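You operate a simulated robot arm through the tools that you are given. There is no shell and no other tool.

Carry out the task below with a simulated two-armed robot. There is one attempt and no reset: what you move stays moved.

TASK
Dial up the job Thanks on the display and mark the block under the lens with it.
Fine: switch the mains on first and leave it on; shield down before the key goes on, key off after.

It is judged by the outcome, as a careful person would: the job done as asked, and still so three seconds after it is handed in. It fails if anything else is knocked over, pushed out of place, dropped, spilled or broken.

THE ROBOT
Two 7-joint arms with fingered hands on one trunk that stands fixed in place. Base frame: the origin is at the foot of the trunk, x ahead of it, y to its left, z up. Readings come in cm, degrees, newtons and seconds.
The left shoulder is at [7.2, 15.7, 100.9], the right one opposite. With the tool pointing down near the work surface each hand reaches from about 44 to 88 cm from the base axis, measured 20 degrees to its own side. Payload 4 kg a hand.
The tool frame of a hand sits at the grasp point between the pads (the TCP): z along the fingers, y along the line on which they close. The tips reach 3 cm beyond it. The gripper opens to 10.4 cm. The gripper's body begins 3.5 cm behind the TCP. The gripper is a hand of 3 fingers: y runs from the thumb to the fingers, the wrist lies at [-1.5, -10.4, -17.8] in the tool frame, and closing takes about 1.5 s.
Orientation is told as [roll, pitch, yaw] about the base's x, y, z axes, in that order, counted from this pose: with the fingers straight down and the wrist toward the robot, the tool's x, y and z point along [0, 1, 0], [1, 0, 0] and [0, 0, -1] of the base frame.

THE INTERFACE
- The arms move only by the tool send_rows. It takes "left_increments", "right_increments" or both (then of equal length, played together; a hand with none holds still); each is a list of rows, each a list of 7 numbers: the shift along the tool's x, y, z in cm, then the turn, a rotation vector about the tool's x, y, z in degrees, then the opening, from 0 (shut) to 1 (fully open). In form: [[x, y, z, ax, ay, az, fingers], ...]. A call has 1 to 20 rows; each row is the pose to reach, as a shift and turn from the pose commanded when the call began, along the tool's axes at that moment. Rows are played at 5 a second. More than 5 cm and 8.6 degrees between two rows, or a gripper value outside its range, and nothing of the call is played. Where a pose cannot be reached the arm comes as near as it can. A force on the tool above 40 N (or 10 N above the force at the start of the call, whichever is more), or a blocked arm, ends the call early, and 0.2 s more pass. The fingers move at their own pace (about 15.3 cm/s each) and stop on an object; they squeeze with about 32 N. The grip force told is the motor's: it shows also when the fingers shut on nothing. Time passes only in rows, and 0.2 s behind the last, so rows that repeat a pose let the fingers close. The reply holds the time, the measured pose of the TCP, the force on the tool along the base axes, the opening and the grip force, in the units named above and with some noise, with the torque about the TCP (base axes, N m) and any sound that the robot's microphone picked up.
- Cameras (640 x 400 px; columns grow to the right, rows downward): "scene" is now at [11.41, 0.38, 119.96]; the picture's right is [0.05, -1.00, 0.00], its down [-0.90, -0.05, -0.44] and it looks along [0.43, 0.02, -0.90] (base axes); focal length 214 px, centre (320, 200). "left" rides on the left gripper at [-6.4, -9.4, -11.7] in its tool frame; the picture's right is [-0.72, -0.33, 0.61], its down [0.64, -0.65, 0.40] and it looks along [0.27, 0.68, 0.68] (tool axes); focal length 238 px, centre (320, 200). "right" rides on the right gripper at [6.4, -9.4, -11.7] in its tool frame; the picture's right is [-0.72, 0.33, -0.61], its down [-0.64, -0.65, 0.41] and it looks along [-0.27, 0.68, 0.68] (tool axes); focal length 238 px, centre (320, 200). There is no depth. A picture from a camera that has moved, and an enlarged one, comes with that camera's place and axes in the base frame and with its lens.
- snapshot(camera): a new picture of that camera. It takes no simulated time.
- raise_lower(by): slides the trunk up (or, below 0, down) by that many cm; the arms and the scene camera ride with it, the base frame stays. It gives what a move gives, with no picture.
- hand_shape(shape, hand): the hand has 3 fingers and takes this shape, open, in about a second: jaw (thumb against the fingers, like two jaws); tri (thumb and two fingers); tip (a fingertip pinch); poke (one finger out to press); point (the index stretched); flat (the hand flat); cup (the hand cupped); fist (a fist). The gripper value then closes the fingers along that shape, each until it touches; the sizes above hold for jaw. It gives what a move gives, with no picture.
- pan_tilt(pan, tilt): turns the head with the scene camera to pan (to the left, within 86 degrees either way) and tilt (down, from -29 to 69), counted from straight ahead of the robot. It gives what a move gives.
- enlarge(camera, box): a new picture of the part [left, top, right, bottom] of that camera's present view, enlarged. It takes no simulated time.
- job_done(): hands the job in; it is judged then, once.

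Nothing tells you positions but the pictures and the camera data. Unless the task says otherwise, let go and move clear before handing in.

The tools are called after "Request:" as a command line: name --argument value ..., lists and objects as JSON in quotes. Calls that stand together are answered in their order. send_rows: Moves the arms, as the interface text tells. Its arguments: {"type":"object","properties":{"left_increments":{"type":"array"},"right_increments":{"type":"array"}},"required":[]} The other tools are called the same way: raise_lower (by) slides the trunk up or down; hand_shape (shape, hand) gives the hand a shape; pan_tilt (pan, tilt) turns the head that bears the scene camera; snapshot (camera) takes a picture; enlarge (camera, box) takes an enlarged picture of a part of a camera's view; job_done () hands the job in.

At the start:

```text
clock: 0.0
left_position: [41.95, 44.54, 115.35]
left_ee_rot: [-0.1, 0.1, 0.0]
left_wrist_force: [-0.2, 0.3, -0.1]
left_ft_torque: [-0.02, 0.01, 0.01]
left_opening: 10.37
left_gripper_force: 0.0
left_shape: jaw
right_position: [55.73, 2.22, 120.11]
right_ee_rot: [-0.1, 0.0, 0.0]
right_wrist_force: [0.3, 0.0, 0.0]
right_ft_torque: [0.0, -0.01, 0.0]
right_opening: 10.35
right_gripper_force: 0.1
right_shape: jaw
trunk travel left (down, up): [-42.5, 51.5]
head pan, tilt: [2.8, 64.1]
```

scene: 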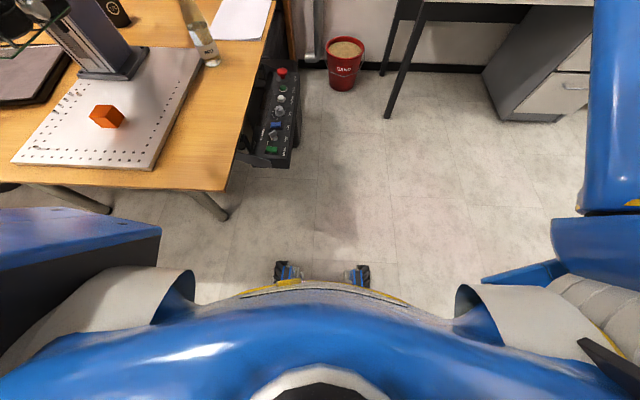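
right: 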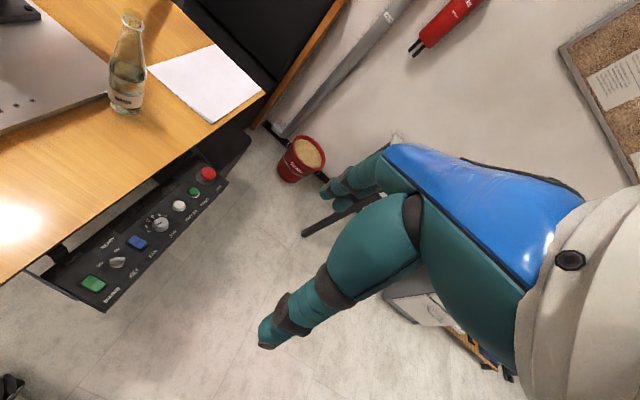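
left: 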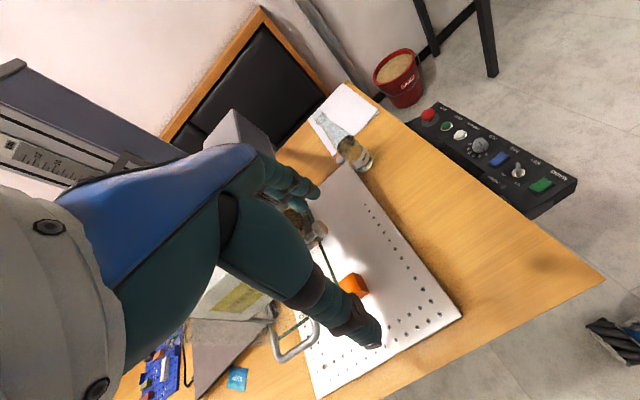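

I see a desk on the left with a laser marker (lens column, perforated plate, orange block) and a control panel on the desk's right side. I'll look around with the head first.

Request:
pan_tilt --pan 30 --tilt 45

Request:
snapshot --camera "scene"

Request:
enlarge --camera "right" --box '[30, 140, 270, 310]'

Request:
enlarge --camera "left" --box '[400, 80, 600, 230]'

```text
clock: 0.9
left_position: [41.81, 44.51, 115.47]
left_ee_rot: [0.0, 0.1, 0.1]
left_wrist_force: [0.0, 0.9, 0.7]
left_ft_torque: [0.01, -0.02, 0.0]
left_opening: 10.38
left_gripper_force: 0.0
left_shape: jaw
right_position: [55.61, 2.04, 120.28]
right_ee_rot: [0.0, 0.1, 0.0]
right_wrist_force: [0.5, 0.6, -0.9]
right_ft_torque: [0.01, 0.01, 0.01]
right_opening: 10.34
right_gripper_force: 0.0
right_shape: jaw
trunk travel left (down, up): [-42.5, 51.5]
head pan, tilt: [30.0, 45.0]
```

```text
taken
camera scene: at [12.27, 4.14, 122.35], right [0.5, -0.87, 0.0], down [-0.61, -0.35, -0.7], along [0.61, 0.35, -0.71], focal length 214 px, centre (320, 200)
```

scene: 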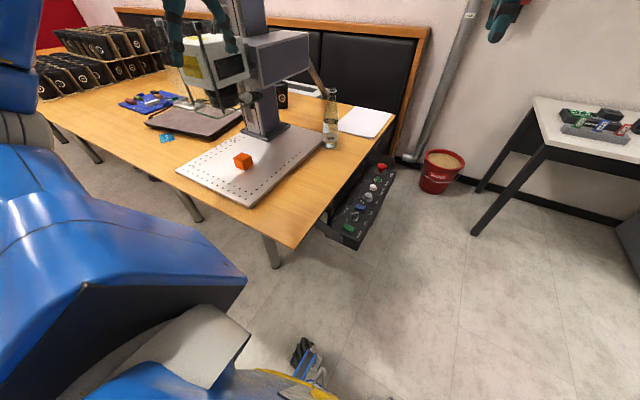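

```text
2.35 times, centred on (150, 225) of right
camera zoom: at [46.18, 8.48, 131.88], right [0.33, -0.72, 0.61], down [-0.65, -0.64, -0.4], along [0.68, -0.27, -0.68], focal length 561 px, centre (720, 141)
```

zoom: 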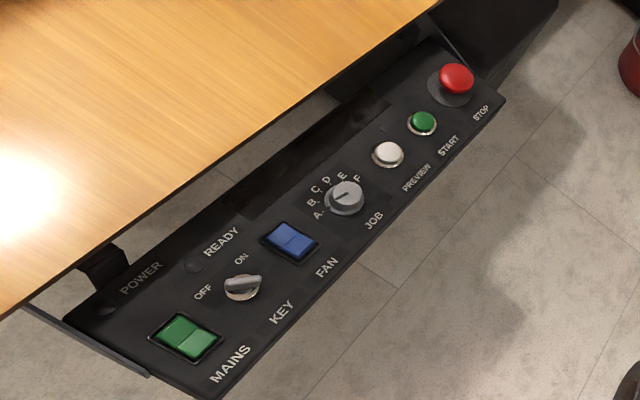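

```text
2.67 times, centred on (500, 155) of left
camera zoom: at [32.38, 38.23, 127.11], right [-0.33, -0.72, -0.61], down [-0.65, 0.64, -0.4], along [0.68, 0.27, -0.68], focal length 636 px, centre (-160, 320)
```

zoom: 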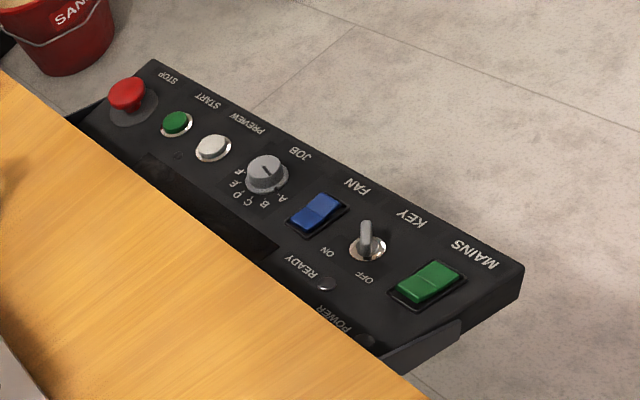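

The panel carries MAINS, KEY, FAN, JOB (A–F), PREVIEW, START and STOP, with a dark strip that may be the display. I'll zoom in on the machine and find the shield.

Request:
enlarge --camera "scene" --box '[140, 0, 340, 125]'

Request:
enlarge --camera "scene" --box '[160, 80, 360, 205]'

Request:
enlarge --camera "scene" --box '[310, 140, 430, 260]'

Request:
enlarge --camera "scene" --box '[540, 80, 640, 160]'

Request:
snapshot --camera "left"

```text
3.20 times, centred on (240, 62) of scene
camera zoom: at [12.27, 4.14, 122.35], right [0.5, -0.87, 0.0], down [-0.61, -0.35, -0.7], along [0.61, 0.35, -0.71], focal length 686 px, centre (576, 640)
```

zoom: 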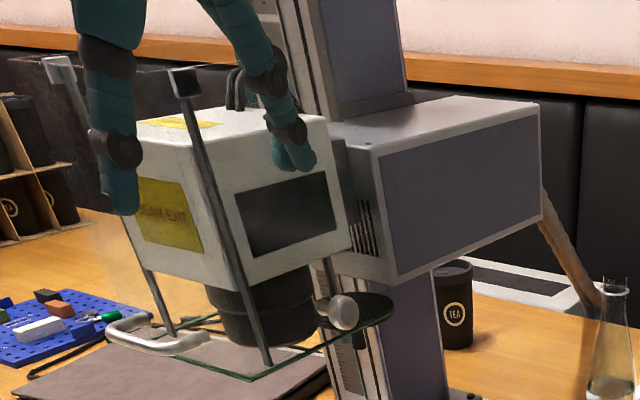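

```text
3.20 times, centred on (260, 142) of scene
camera zoom: at [12.27, 4.14, 122.35], right [0.5, -0.87, 0.0], down [-0.61, -0.35, -0.7], along [0.61, 0.35, -0.71], focal length 686 px, centre (512, 384)
```

zoom: 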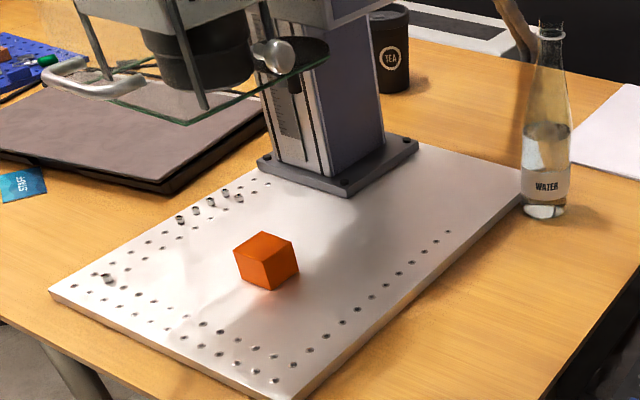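

```text
3.33 times, centred on (370, 200) of scene
camera zoom: at [12.27, 4.14, 122.35], right [0.5, -0.87, 0.0], down [-0.61, -0.35, -0.7], along [0.61, 0.35, -0.71], focal length 715 px, centre (153, 200)
```

zoom: 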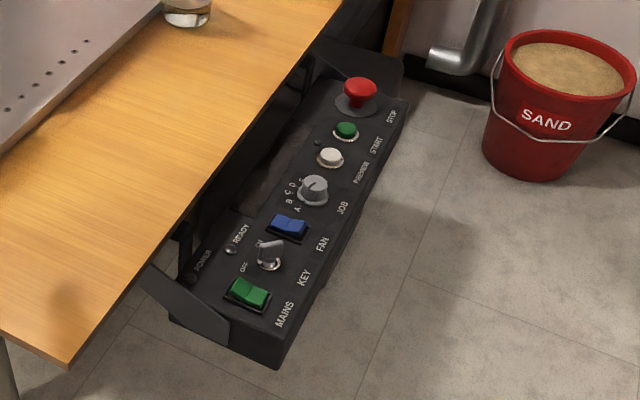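

```text
5.00 times, centred on (590, 120) of scene
camera zoom: at [12.27, 4.14, 122.35], right [0.5, -0.87, 0.0], down [-0.61, -0.35, -0.7], along [0.61, 0.35, -0.71], focal length 1072 px, centre (-1030, 600)
```

zoom: 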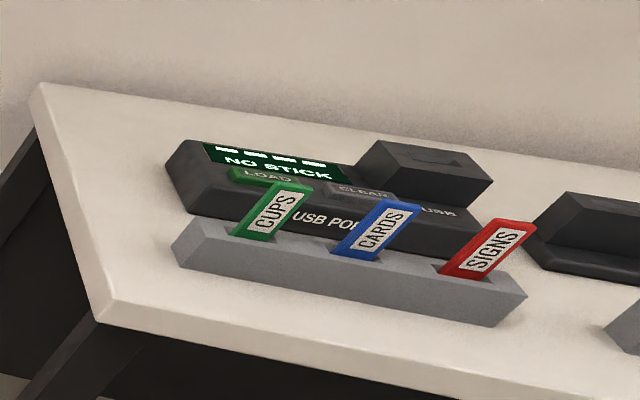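

```text
taken
camera left: at [32.38, 38.23, 127.11], right [-0.33, -0.72, -0.61], down [-0.65, 0.64, -0.4], along [0.68, 0.27, -0.68], focal length 238 px, centre (320, 200)
```

left: 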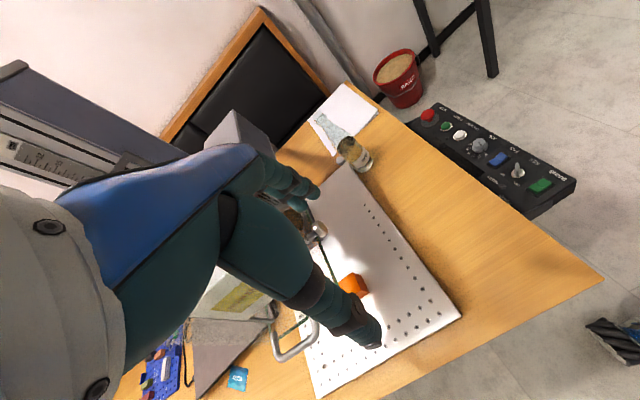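

There's also a second table with a device reading "NO STICK" and labelled sticks. I'll look right to see all of it.

Request:
pan_tilt --pan -10 --tilt 25

Request:
snapshot --camera "scene"

Request:
enlarge --camera "scene" --box '[280, 120, 480, 245]'

Request:
pan_tilt --pan -60 --tilt 35

Request:
snapshot --camera "scene"

Request:
pan_tilt --pan 60 --tilt 25

Request:
snapshot --camera "scene"

Request:
snapshot --camera "right"

```text
clock: 2.0
left_position: [41.73, 44.46, 115.43]
left_ee_rot: [0.0, 0.0, 0.0]
left_wrist_force: [0.4, 0.4, 0.8]
left_ft_torque: [-0.01, -0.01, 0.0]
left_opening: 10.36
left_gripper_force: 0.1
left_shape: jaw
right_position: [55.6, 2.04, 120.09]
right_ee_rot: [0.0, 0.1, 0.0]
right_wrist_force: [-0.1, 0.7, 0.2]
right_ft_torque: [0.01, -0.02, -0.01]
right_opening: 10.34
right_gripper_force: 0.1
right_shape: jaw
trunk travel left (down, up): [-42.5, 51.5]
head pan, tilt: [-10.0, 25.0]
```

```text
taken
camera scene: at [14.31, -1.51, 125.41], right [-0.17, -0.98, 0.0], down [-0.42, 0.07, -0.91], along [0.89, -0.16, -0.42], focal length 214 px, centre (320, 200)
```

scene: 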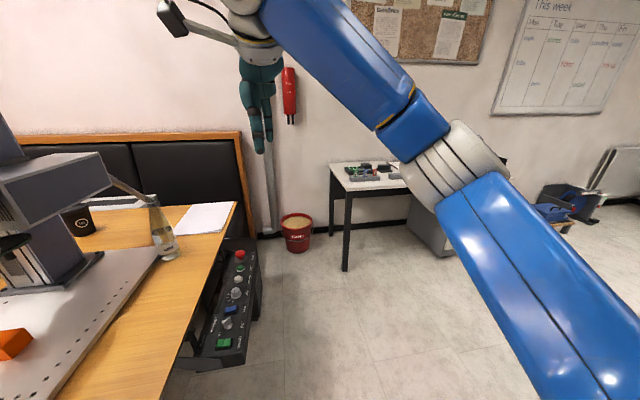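

```text
3.20 times, centred on (380, 182) of scene
camera zoom: at [14.31, -1.51, 125.41], right [-0.17, -0.98, 0.0], down [-0.42, 0.07, -0.91], along [0.89, -0.16, -0.42], focal length 686 px, centre (128, 256)
```

zoom: 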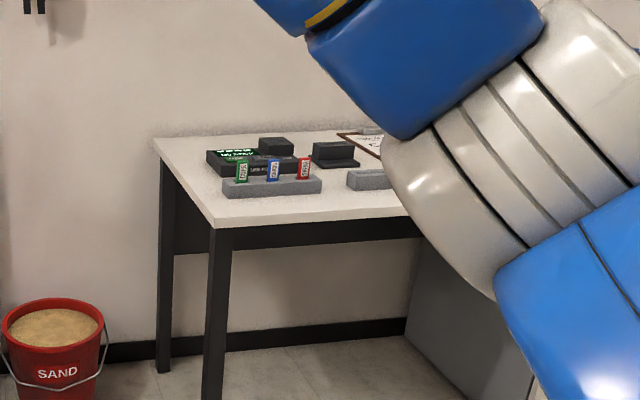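

```text
clock: 3.2
left_position: [41.78, 44.46, 115.44]
left_ee_rot: [0.0, -0.1, 0.0]
left_wrist_force: [-0.3, 0.5, -0.5]
left_ft_torque: [0.02, 0.01, 0.01]
left_opening: 10.38
left_gripper_force: 0.1
left_shape: jaw
right_position: [55.64, 2.05, 120.14]
right_ee_rot: [0.0, 0.1, 0.0]
right_wrist_force: [0.9, -0.9, 0.6]
right_ft_torque: [0.0, 0.0, -0.01]
right_opening: 10.35
right_gripper_force: 0.0
right_shape: jaw
trunk travel left (down, up): [-42.5, 51.5]
head pan, tilt: [-60.0, 35.0]
```

```text
taken
camera scene: at [9.65, -7.55, 123.86], right [-0.87, -0.5, 0.0], down [-0.29, 0.49, -0.82], along [0.41, -0.71, -0.57], focal length 214 px, centre (320, 200)
```

scene: 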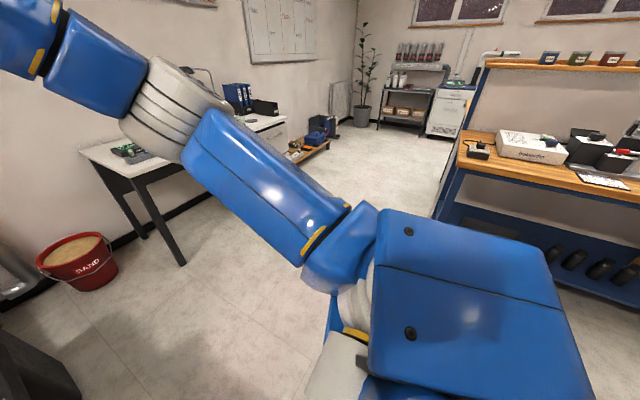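

```text
clock: 5.2
left_position: [41.74, 44.52, 115.38]
left_ee_rot: [0.0, 0.0, 0.0]
left_wrist_force: [0.2, 0.4, 0.0]
left_ft_torque: [-0.02, 0.02, 0.01]
left_opening: 10.36
left_gripper_force: 0.1
left_shape: jaw
right_position: [55.7, 2.14, 120.01]
right_ee_rot: [0.0, 0.0, -0.1]
right_wrist_force: [-0.6, 0.7, 0.0]
right_ft_torque: [0.02, -0.01, -0.02]
right_opening: 10.37
right_gripper_force: 0.0
right_shape: jaw
trunk travel left (down, up): [-42.5, 51.5]
head pan, tilt: [60.0, 25.0]
```

```text
taken
camera scene: at [9.85, 8.07, 125.41], right [0.87, -0.5, 0.0], down [-0.21, -0.37, -0.91], along [0.45, 0.78, -0.43], focal length 214 px, centre (320, 200)
```

scene: 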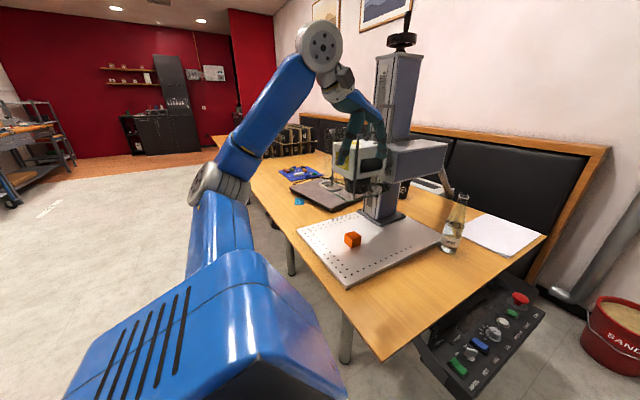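

```text
taken
camera right: at [46.18, 8.47, 131.88], right [0.33, -0.72, 0.61], down [-0.65, -0.64, -0.4], along [0.68, -0.27, -0.68], focal length 238 px, centre (320, 200)
```

right: 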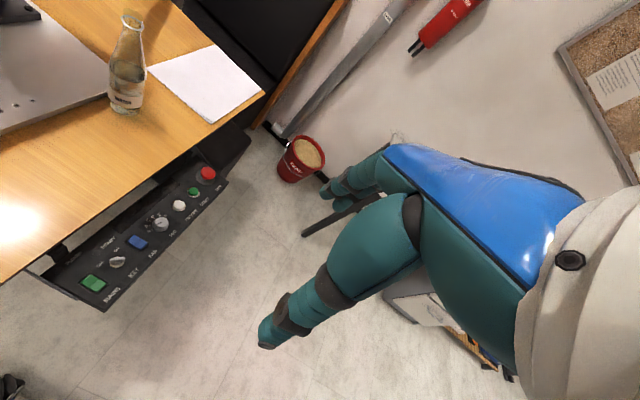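

The stick table is far out of reach (about 1.5 m), so the work is the machine and its panel at roughly x 52–86, y 17, z 68. I'll pull the left hand out of the view to see the shield.

Request:
send_rows --left_increments '[[4, -3, -3, 0, 0, 0, 1], [8, -6, -6, 0, 0, 0, 1], [12, -8, -8, 0, 0, 0, 1], [16, -10, -10, 0, 0, 0, 1], [20, -12, -10, 0, 0, 0, 1]]'

Request:
pan_tilt --pan 45 --tilt 35

Request:
snapshot --camera "scene"

Request:
enlarge --camera "scene" --box '[220, 20, 420, 145]'

```text
refused: row 1 steps farther than a row can; nothing moved
```

```text
clock: 5.9
left_position: [41.76, 44.48, 115.44]
left_ee_rot: [0.0, 0.0, 0.0]
left_wrist_force: [0.3, 0.7, 0.9]
left_ft_torque: [-0.01, -0.04, 0.01]
left_opening: 10.35
left_gripper_force: 0.2
left_shape: jaw
right_position: [55.51, 2.18, 120.17]
right_ee_rot: [0.1, 0.0, -0.1]
right_wrist_force: [-0.3, -0.2, -0.5]
right_ft_torque: [0.0, 0.02, -0.03]
right_opening: 10.35
right_gripper_force: 0.1
right_shape: jaw
trunk travel left (down, up): [-42.5, 51.5]
head pan, tilt: [45.0, 35.0]
```

```text
taken
camera scene: at [11.45, 6.32, 123.84], right [0.71, -0.71, 0.0], down [-0.41, -0.41, -0.82], along [0.58, 0.58, -0.58], focal length 214 px, centre (320, 200)
```

scene: 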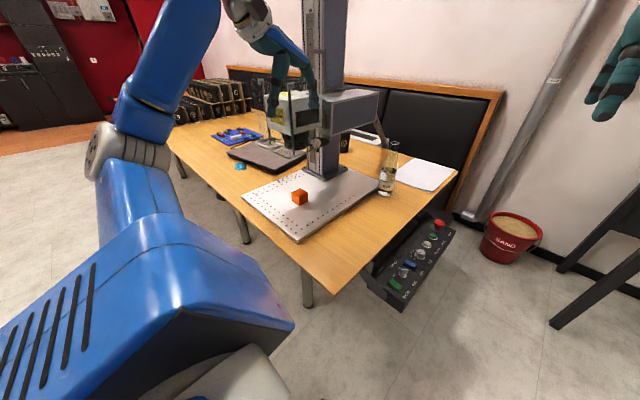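

```text
3.20 times, centred on (320, 82) of scene
camera zoom: at [11.45, 6.32, 123.84], right [0.71, -0.71, 0.0], down [-0.41, -0.41, -0.82], along [0.58, 0.58, -0.58], focal length 686 px, centre (320, 576)
```

zoom: 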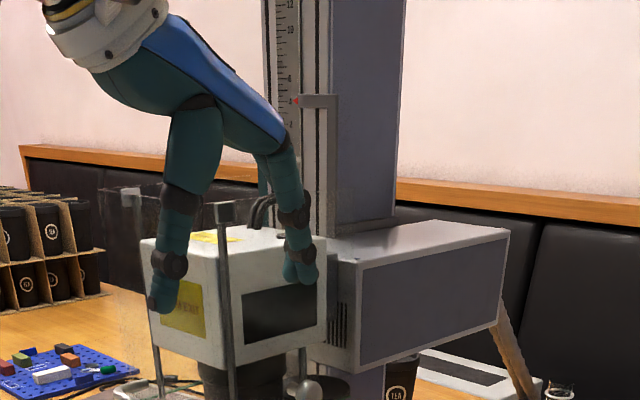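

Request:
send_rows --left_increments '[[2.5, -2, -2, 0, 0, 0, 1], [5, -4, -4, 0, 0, 0, 1], [7.5, -6, -6, 0, 0, 0, 1], [10, -8, -8, 0, 0, 0, 1], [13, -10, -10, 0, 0, 0, 1], [16.5, -12, -11, 0, 0, 0, 1], [20, -13, -11, 0, 0, 0, 1]]'

Request:
snapshot --camera "scene"

Request:
enlarge --camera "scene" --box '[220, 20, 420, 145]'

Request:
enlarge --camera "scene" --box '[220, 110, 420, 235]'

Request:
snapshot --camera "left"

```text
clock: 7.5
left_position: [28.97, 60.85, 122.97]
left_ee_rot: [-0.1, -0.2, 0.1]
left_wrist_force: [0.4, 0.1, -0.6]
left_ft_torque: [-0.03, 0.05, -0.01]
left_opening: 10.4
left_gripper_force: 0.1
left_shape: jaw
left hand out of reach, approached as far as the arm can: row 5, 6, 7
right_position: [55.56, 2.26, 120.16]
right_ee_rot: [-0.1, 0.0, 0.1]
right_wrist_force: [0.1, 0.4, -0.6]
right_ft_torque: [0.0, 0.02, 0.01]
right_opening: 10.39
right_gripper_force: 0.0
right_shape: jaw
trunk travel left (down, up): [-42.5, 51.5]
head pan, tilt: [45.0, 35.0]
```

```text
taken
camera scene: at [11.4, 6.5, 123.83], right [0.71, -0.71, 0.0], down [-0.41, -0.41, -0.82], along [0.58, 0.58, -0.58], focal length 214 px, centre (320, 200)
```

scene: 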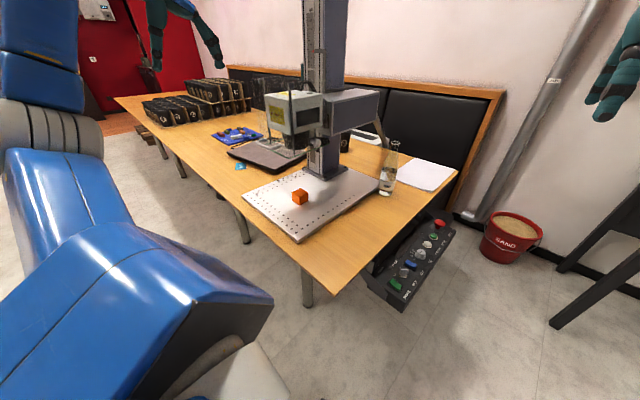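

```text
3.20 times, centred on (320, 82) of scene
camera zoom: at [11.4, 6.5, 123.83], right [0.71, -0.71, 0.0], down [-0.41, -0.41, -0.82], along [0.58, 0.58, -0.58], focal length 686 px, centre (320, 576)
```

zoom: 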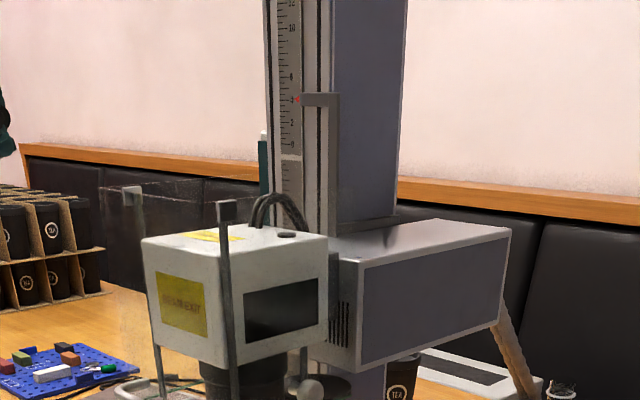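

```text
3.20 times, centred on (320, 172) of scene
camera zoom: at [11.4, 6.5, 123.83], right [0.71, -0.71, 0.0], down [-0.41, -0.41, -0.82], along [0.58, 0.58, -0.58], focal length 686 px, centre (320, 288)
```

zoom: 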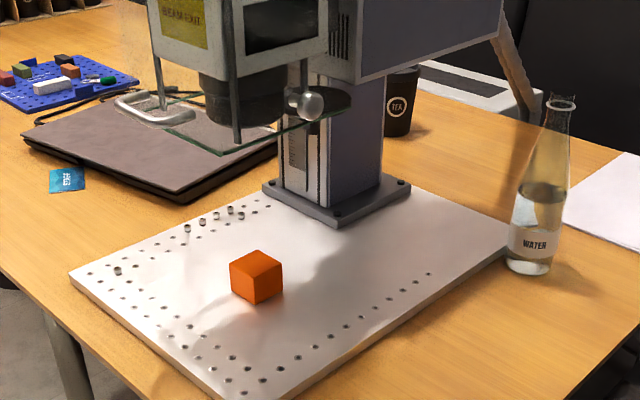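

```text
taken
camera left: at [19.48, 54.59, 134.63], right [-0.32, -0.72, -0.61], down [-0.65, 0.64, -0.41], along [0.69, 0.27, -0.68], focal length 238 px, centre (320, 200)
```

left: 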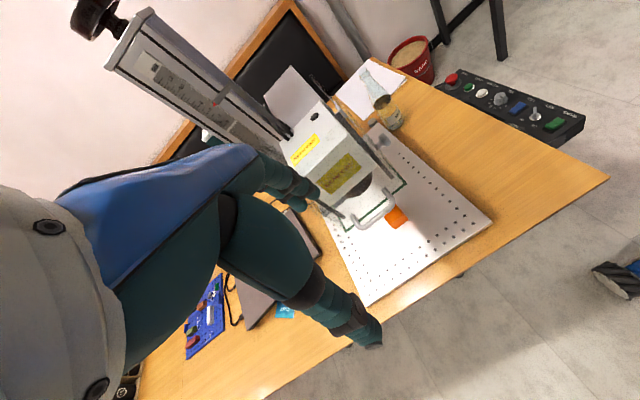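

The shield appears to be a clear glass hood with a U-handle under the head, with a metal knob beside the lens. I'll zoom in tighter on these.

Request:
enlarge --camera "scene" --box '[250, 80, 340, 170]'

Request:
enlarge --camera "left" --box '[250, 60, 430, 240]'

Request:
enlarge --camera "left" --box '[430, 55, 600, 155]'

```text
4.44 times, centred on (295, 125) of scene
camera zoom: at [11.4, 6.5, 123.83], right [0.71, -0.71, 0.0], down [-0.41, -0.41, -0.82], along [0.58, 0.58, -0.58], focal length 953 px, centre (431, 533)
```

zoom: 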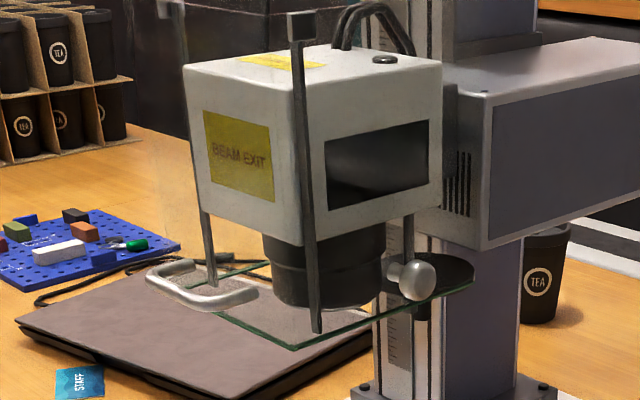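

```text
2.22 times, centred on (340, 150) of left
camera zoom: at [19.48, 54.59, 134.63], right [-0.32, -0.72, -0.61], down [-0.65, 0.64, -0.41], along [0.69, 0.27, -0.68], focal length 530 px, centre (276, 311)
```

zoom: 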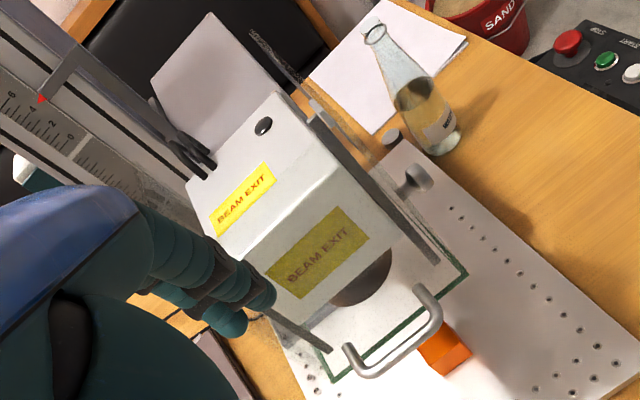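

```text
3.76 times, centred on (515, 105) of left
camera zoom: at [19.48, 54.59, 134.63], right [-0.32, -0.72, -0.61], down [-0.65, 0.64, -0.41], along [0.69, 0.27, -0.68], focal length 897 px, centre (-414, 558)
```

zoom: 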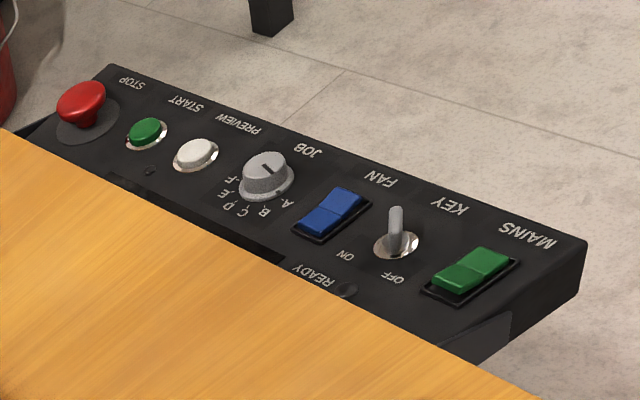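

The shield hood's handle is around [43, 59, 100], with the block below at about [52, 57, 81]. I'll bring the right hand's camera close to the panel.

Request:
send_rows --right_increments '[[0.5, -2, 4, 0, 0, 0, 1], [1, -4, 8, 0, 0, 0, 1], [1.5, -6, 12, 0, 0, 0, 1], [2, -8, 16, 0, 0, 0, 1], [2.5, -9, 20, 0, 0, 0, 1], [3, -10, 24, 0, 0, 0, 1], [3, -10.6, 25, 0, 0, 0, 1]]'

Request:
snapshot --camera "right"

Request:
enlarge --camera "right" --box '[120, 80, 320, 240]'

```text
clock: 9.1
left_position: [28.97, 60.76, 122.99]
left_ee_rot: [0.0, -0.1, 0.1]
left_wrist_force: [-0.1, 0.7, -1.4]
left_ft_torque: [0.02, -0.02, 0.01]
left_opening: 10.37
left_gripper_force: 0.0
left_shape: jaw
right_position: [44.95, 5.0, 94.99]
right_ee_rot: [0.0, 0.0, 0.0]
right_wrist_force: [0.4, 0.0, 0.7]
right_ft_torque: [0.0, 0.01, -0.02]
right_opening: 10.39
right_gripper_force: 0.0
right_shape: jaw
trunk travel left (down, up): [-42.5, 51.5]
head pan, tilt: [45.0, 35.0]
```

```text
taken
camera right: at [35.52, 11.39, 106.74], right [0.33, -0.72, 0.61], down [-0.65, -0.64, -0.4], along [0.68, -0.27, -0.68], focal length 238 px, centre (320, 200)
```

right: 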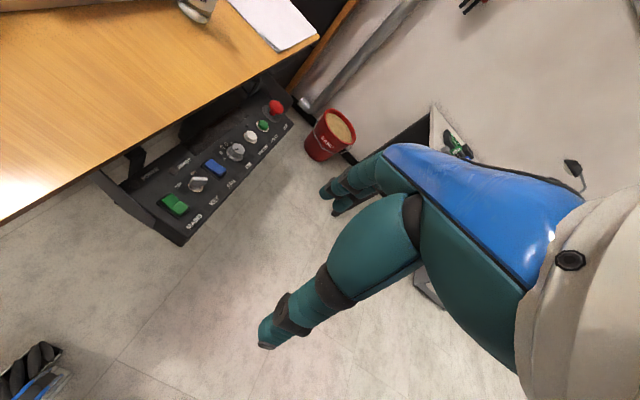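

```text
2.50 times, centred on (220, 160) of right
camera zoom: at [35.52, 11.39, 106.74], right [0.33, -0.72, 0.61], down [-0.65, -0.64, -0.4], along [0.68, -0.27, -0.68], focal length 596 px, centre (570, 300)
```

zoom: 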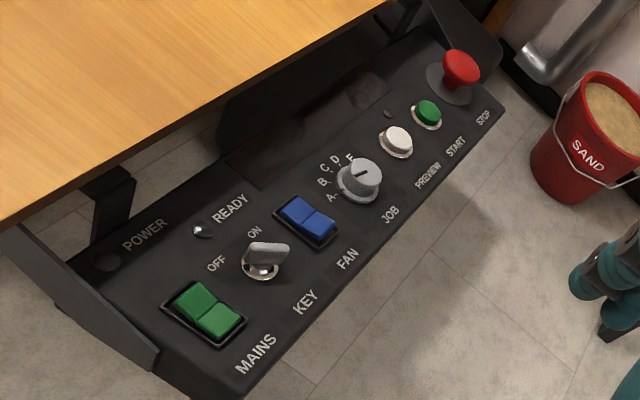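

The panel is nearly level at z≈66.5, with controls in a row at y≈17.3: mains x≈53, key 58, fan 62.5, job 68.7, preview 75, start 80, stop 87. Zooming in for switch states.

Request:
enlarge --camera "right" --box '[140, 150, 240, 240]'

Request:
enlarge --camera "right" --box '[200, 90, 300, 180]'

Request:
enlarge --camera "left" --box '[490, 80, 590, 150]'

```text
4.44 times, centred on (190, 195) of right
camera zoom: at [35.52, 11.39, 106.74], right [0.33, -0.72, 0.61], down [-0.65, -0.64, -0.4], along [0.68, -0.27, -0.68], focal length 1059 px, centre (898, 222)
```

zoom: 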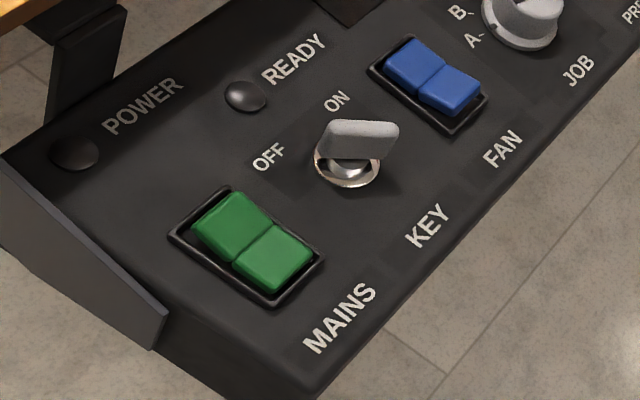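

```text
4.44 times, centred on (250, 135) of right
camera zoom: at [35.52, 11.39, 106.74], right [0.33, -0.72, 0.61], down [-0.65, -0.64, -0.4], along [0.68, -0.27, -0.68], focal length 1059 px, centre (631, 489)
```

zoom: 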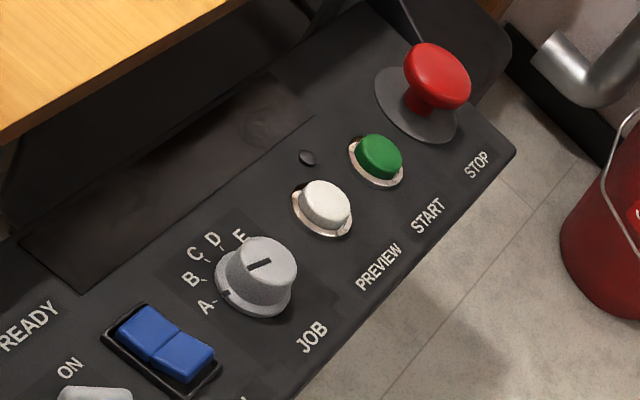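

```text
5.71 times, centred on (540, 115) of left
camera zoom: at [19.46, 54.48, 134.65], right [-0.32, -0.72, -0.61], down [-0.65, 0.64, -0.41], along [0.69, 0.27, -0.68], focal length 1362 px, centre (-937, 686)
```

zoom: 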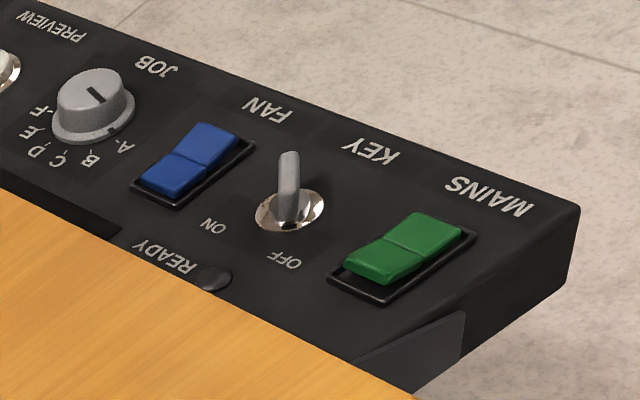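

The POWER lamp is off, the dial is at A and the key is at OFF. I'll shape the right hand to poke and look at where the finger is.

Request:
hand_shape --shape "poke" --hand "right"

Request:
snapshot --camera "right"

Request:
pan_tilt --pan 10 --tilt 40

Request:
snapshot --camera "scene"

Request:
snapshot --camera "left"

```text
clock: 10.0
left_position: [28.87, 60.81, 123.01]
left_ee_rot: [0.0, 0.0, 0.0]
left_wrist_force: [0.3, -0.4, -0.1]
left_ft_torque: [0.01, -0.03, -0.02]
left_opening: 10.38
left_gripper_force: 0.0
left_shape: jaw
right_position: [45.06, 4.91, 95.11]
right_ee_rot: [0.0, 0.0, -0.1]
right_wrist_force: [0.4, 0.2, -0.3]
right_ft_torque: [-0.01, 0.0, -0.04]
right_opening: 0.0
right_gripper_force: 0.1
right_shape: poke
trunk travel left (down, up): [-42.5, 51.5]
head pan, tilt: [45.0, 35.0]
```

```text
taken
camera right: at [35.59, 11.41, 106.77], right [0.33, -0.72, 0.61], down [-0.65, -0.64, -0.4], along [0.68, -0.27, -0.68], focal length 238 px, centre (320, 200)
```

right: 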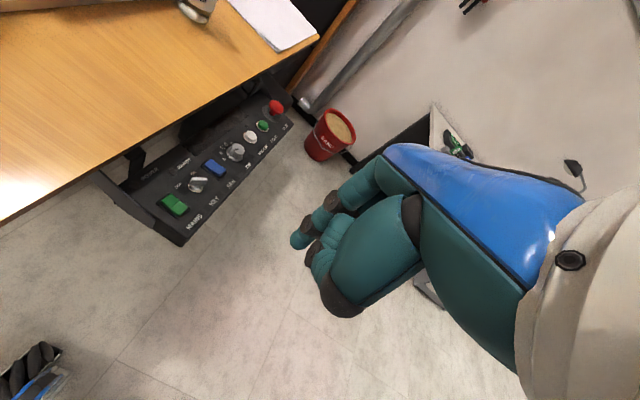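

```text
clock: 11.1
left_position: [28.88, 60.89, 122.92]
left_ee_rot: [0.1, -0.1, 0.0]
left_wrist_force: [-0.1, 0.6, 0.0]
left_ft_torque: [0.01, 0.0, 0.01]
left_opening: 10.36
left_gripper_force: 0.0
left_shape: jaw
right_position: [45.06, 5.05, 94.98]
right_ee_rot: [0.0, 0.1, 0.0]
right_wrist_force: [0.0, 0.5, 0.6]
right_ft_torque: [0.01, -0.02, 0.0]
right_opening: 0.01
right_gripper_force: 0.1
right_shape: poke
trunk travel left (down, up): [-42.5, 51.5]
head pan, tilt: [10.0, 40.0]
```

```text
taken
camera scene: at [13.55, 1.6, 123.09], right [0.17, -0.98, 0.0], down [-0.63, -0.11, -0.76], along [0.75, 0.13, -0.64], focal length 214 px, centre (320, 200)
```

scene: 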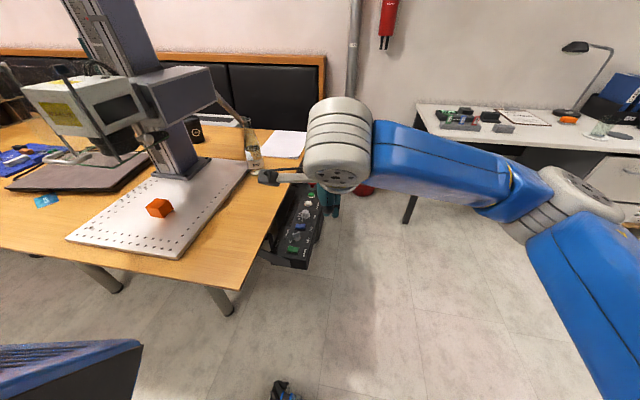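

```text
taken
camera left: at [19.51, 54.5, 134.63], right [-0.32, -0.72, -0.61], down [-0.65, 0.64, -0.41], along [0.69, 0.27, -0.68], focal length 238 px, centre (320, 200)
```

left: 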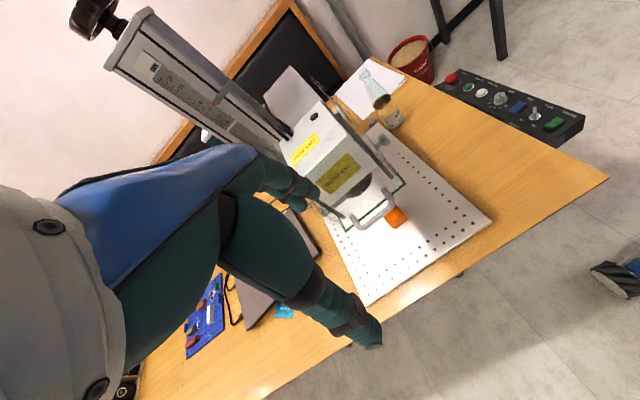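

In poke the index finger extends, with its tip roughly on the tool axis about 3 cm beyond the TCP. I'll bring it to hover above the table-side half of the MAINS rocker, with the hand tilted away from the table edge.

Request:
send_rows --right_increments '[[1.5, 0.94, 2.55, 0, 2.5, 0, 0], [3, 1.88, 5.1, 0, 5, 0, 0], [4.5, 2.8, 7.6, 0, 7.5, 0, 0], [6, 3.75, 10.2, 0, 10, 0, 0], [7.5, 4.7, 12.7, 0, 12.5, 0, 0], [9, 5.6, 15.3, 0, 15, 0, 0], [10.5, 6.6, 17.2, 0, 17.5, 0, 0], [11.9, 7.5, 18.4, 0, 20, 0, 0], [11.9, 7.5, 18.4, 0, 20, 0, 0]]'

Request:
snapshot --camera "right"

Request:
enlarge --camera "left" --box '[430, 55, 600, 155]'

Request:
snapshot --camera "scene"

```text
clock: 13.1
left_position: [28.95, 60.75, 122.88]
left_ee_rot: [0.1, -0.1, -0.1]
left_wrist_force: [0.1, -1.0, -0.5]
left_ft_torque: [-0.01, 0.0, -0.03]
left_opening: 10.39
left_gripper_force: 0.1
left_shape: jaw
right_position: [52.55, 16.98, 76.77]
right_ee_rot: [20.1, -0.1, 0.1]
right_wrist_force: [0.0, 0.4, -0.2]
right_ft_torque: [0.0, 0.0, 0.01]
right_opening: 0.0
right_gripper_force: 0.0
right_shape: poke
trunk travel left (down, up): [-42.5, 51.5]
head pan, tilt: [10.0, 40.0]
```

```text
taken
camera right: at [43.09, 19.03, 89.92], right [0.33, -0.89, 0.33], down [-0.65, -0.46, -0.6], along [0.68, -0.02, -0.73], focal length 238 px, centre (320, 200)
```

right: 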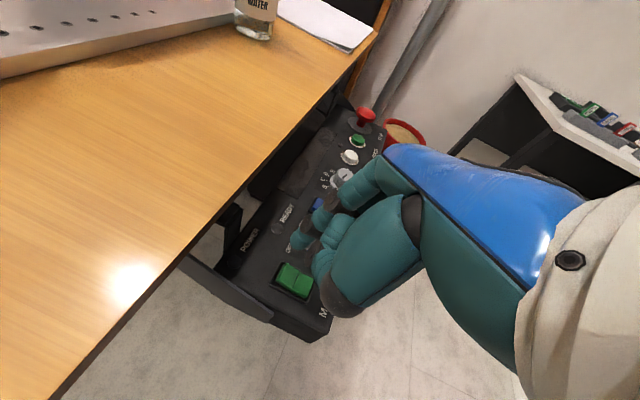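

```text
3.76 times, centred on (515, 105) of left
camera zoom: at [19.5, 54.48, 134.64], right [-0.32, -0.72, -0.61], down [-0.65, 0.64, -0.41], along [0.69, 0.27, -0.68], focal length 897 px, centre (-414, 558)
```

zoom: 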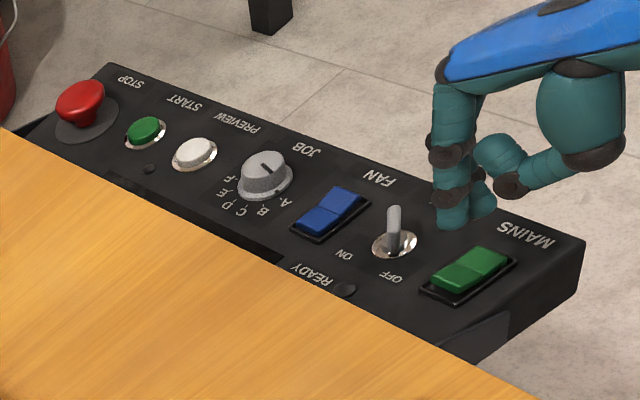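

```text
taken
camera scene: at [13.54, 1.63, 123.09], right [0.17, -0.98, 0.0], down [-0.63, -0.11, -0.76], along [0.75, 0.13, -0.64], focal length 214 px, centre (320, 200)
```

scene: 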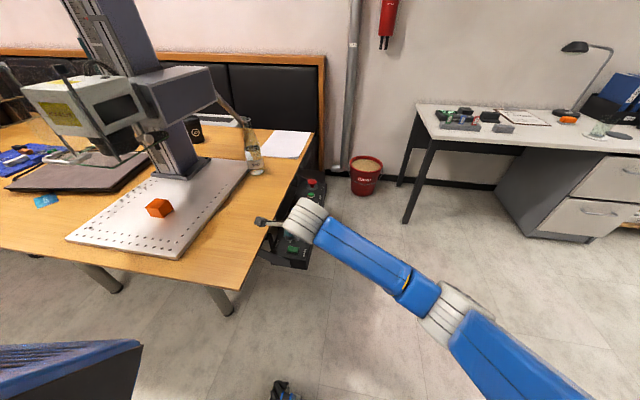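

The fingertip is at about [53.2, 18.6, 73.7], just over the MAINS rocker's table-side half. I'll press straight down.

Request:
send_rows --right_increments '[[-0.68, -0.4, 1.88, 0, 0, 0, 0], [-1.37, -0.4, 3.76, 0, 0, 0, 0], [-1.71, -0.4, 4.7, 0, 0, 0, 0], [-1.88, -0.4, 5.17, 0, 0, 0, 0], [-2.05, -0.4, 5.64, 0, 0, 0, 0], [-2.19, -0.4, 6.0, 0, 0, 0, 0]]'

Request:
enlarge --camera "left" --box '[430, 55, 600, 155]'

Request:
snapshot --camera "right"

```text
clock: 14.5
left_position: [28.86, 60.52, 123.02]
left_ee_rot: [0.1, -0.2, -0.1]
left_wrist_force: [-0.5, -0.1, 0.6]
left_ft_torque: [0.0, 0.01, -0.02]
left_opening: 10.36
left_gripper_force: 0.1
left_shape: jaw
right_position: [52.21, 17.2, 71.34]
right_ee_rot: [21.0, -1.1, 0.1]
right_wrist_force: [-2.4, -3.8, 16.3]
right_ft_torque: [-0.15, 0.15, 0.02]
right_opening: 0.0
right_gripper_force: 0.0
right_shape: poke
trunk travel left (down, up): [-42.5, 51.5]
head pan, tilt: [10.0, 40.0]
stopped in row 6 (right hand): the force on the tool passed its limit at 42 N (the readings are from after the stop); the commanded pose is now the measured one
```

```text
3.76 times, centred on (515, 105) of left
camera zoom: at [19.42, 54.27, 134.73], right [-0.32, -0.72, -0.62], down [-0.65, 0.64, -0.41], along [0.69, 0.27, -0.68], focal length 897 px, centre (-414, 558)
```

zoom: 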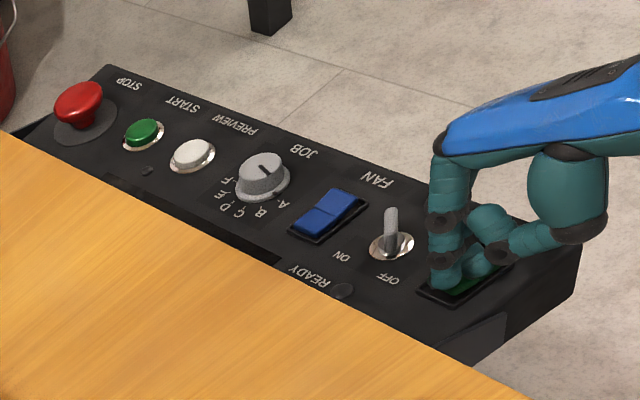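

```text
taken
camera right: at [42.66, 18.93, 84.41], right [0.32, -0.89, 0.32], down [-0.64, -0.46, -0.62], along [0.7, -0.01, -0.72], focal length 238 px, centre (320, 200)
```

right: 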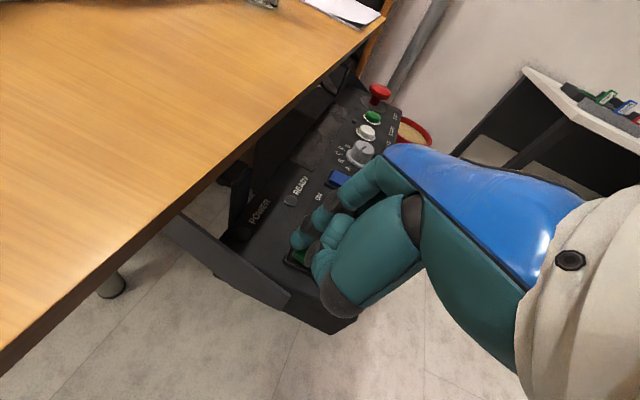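

I pressed until the force limit, and it isn't clear whether it latched. Lifting off to look.

Request:
send_rows --right_increments '[[-0.34, 0, -1.5, 0, 0, 0, 0], [0, 0, -4, 0, 0, 0, 0], [-2, -2, -7, 0, 0, 0, 0], [-5, -4, -9, 0, 0, 0, 0], [-8, -6, -9, 0, 0, 0, 0]]'

Request:
enlarge --camera "left" --box '[430, 55, 600, 155]'

Request:
snapshot --camera "right"

```text
clock: 15.7
left_position: [28.79, 60.56, 123.15]
left_ee_rot: [0.1, -0.2, 0.0]
left_wrist_force: [-0.8, -0.7, 0.5]
left_ft_torque: [0.0, 0.0, -0.03]
left_opening: 10.36
left_gripper_force: 0.1
left_shape: jaw
right_position: [46.17, 6.26, 76.68]
right_ee_rot: [20.6, -0.9, 0.1]
right_wrist_force: [0.0, 0.2, 0.5]
right_ft_torque: [0.01, 0.01, -0.01]
right_opening: 0.02
right_gripper_force: 0.1
right_shape: poke
trunk travel left (down, up): [-42.5, 51.5]
head pan, tilt: [10.0, 40.0]
```

```text
3.76 times, centred on (515, 105) of left
camera zoom: at [19.41, 54.25, 134.76], right [-0.32, -0.72, -0.62], down [-0.65, 0.64, -0.4], along [0.69, 0.27, -0.68], focal length 897 px, centre (-414, 558)
```

zoom: 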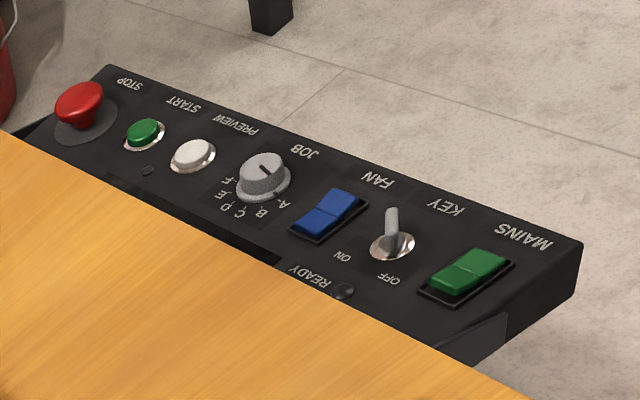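

```text
taken
camera right: at [36.57, 8.16, 89.77], right [0.32, -0.89, 0.32], down [-0.64, -0.46, -0.61], along [0.69, -0.01, -0.72], focal length 238 px, centre (320, 200)
```

right: 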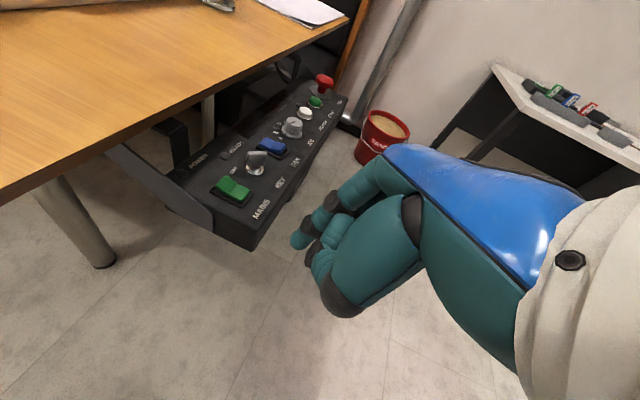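

Request:
enlarge --camera "right" --box '[170, 90, 310, 230]'

Request:
enlarge --camera "left" --box '[490, 80, 590, 150]'

Request:
enlarge --camera "scene" --box '[250, 160, 350, 280]'

```text
2.86 times, centred on (240, 160) of right
camera zoom: at [36.57, 8.16, 89.77], right [0.32, -0.89, 0.32], down [-0.64, -0.46, -0.61], along [0.69, -0.01, -0.72], focal length 681 px, centre (549, 314)
```

zoom: 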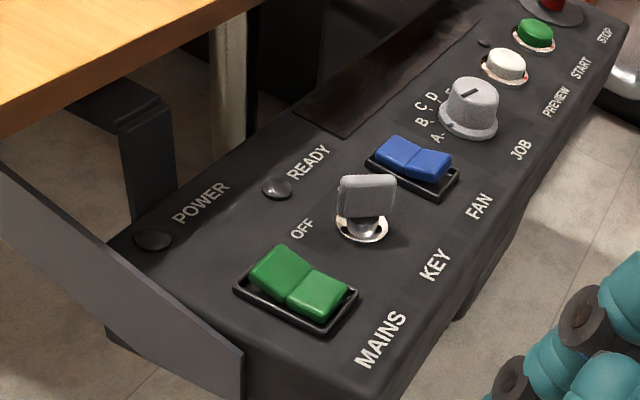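

```text
5.71 times, centred on (540, 115) of left
camera zoom: at [19.41, 54.25, 134.76], right [-0.32, -0.72, -0.62], down [-0.65, 0.64, -0.4], along [0.69, 0.27, -0.68], focal length 1362 px, centre (-937, 686)
```

zoom: 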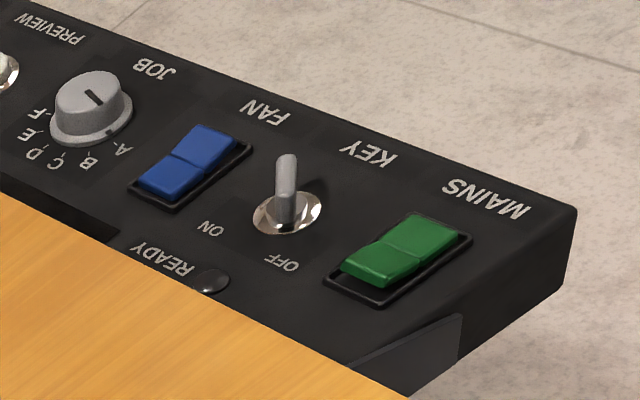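

```text
3.33 times, centred on (300, 220) of scene
camera zoom: at [13.42, 1.49, 123.11], right [0.17, -0.98, 0.0], down [-0.63, -0.11, -0.77], along [0.75, 0.13, -0.64], focal length 715 px, centre (387, 133)
```

zoom: 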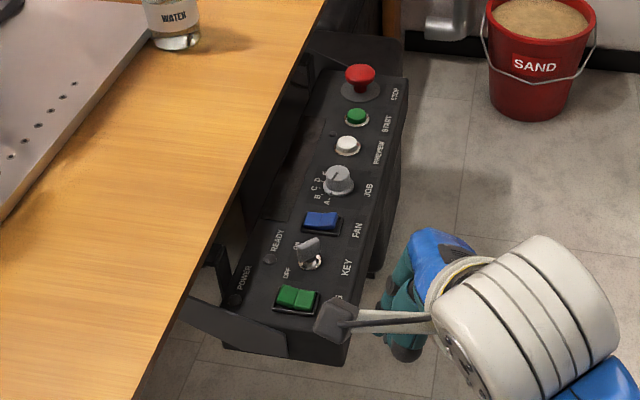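

The rocker didn't switch. The contact torque suggests the folded fingers touched the other half too. I'll try the "point" shape and compare.

Request:
hand_shape --shape "point" --hand "right"

Request:
snapshot --camera "right"

Request:
enlarge --camera "left" --box '[480, 55, 640, 215]'

```text
clock: 16.6
left_position: [29.02, 60.69, 123.0]
left_ee_rot: [0.1, -0.1, 0.1]
left_wrist_force: [0.2, 0.5, 0.2]
left_ft_torque: [0.03, 0.0, 0.01]
left_opening: 10.38
left_gripper_force: 0.0
left_shape: jaw
right_position: [46.25, 6.43, 76.59]
right_ee_rot: [20.6, -0.9, 0.1]
right_wrist_force: [0.5, 0.1, -0.5]
right_ft_torque: [0.03, 0.0, 0.02]
right_opening: 0.0
right_gripper_force: 0.1
right_shape: point
trunk travel left (down, up): [-42.5, 51.5]
head pan, tilt: [10.0, 40.0]
```

```text
taken
camera right: at [36.66, 8.29, 89.73], right [0.32, -0.89, 0.32], down [-0.64, -0.46, -0.61], along [0.69, -0.01, -0.72], focal length 238 px, centre (320, 200)
```

right: 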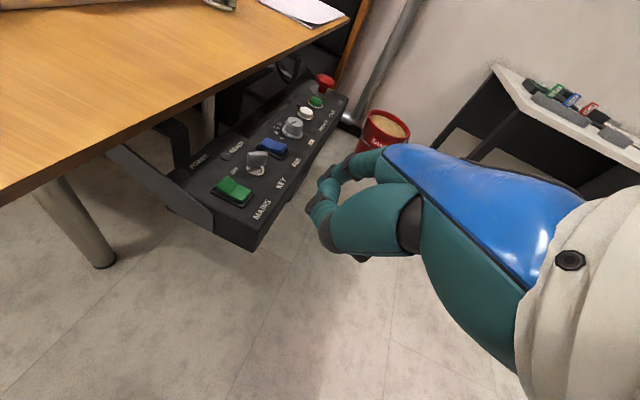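

```text
2.50 times, centred on (560, 135) of left
camera zoom: at [19.51, 54.35, 134.7], right [-0.32, -0.72, -0.62], down [-0.65, 0.64, -0.4], along [0.69, 0.27, -0.68], focal length 596 px, centre (-280, 362)
```

zoom: 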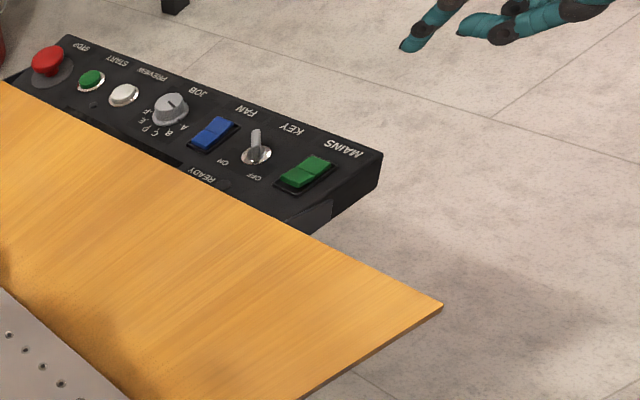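

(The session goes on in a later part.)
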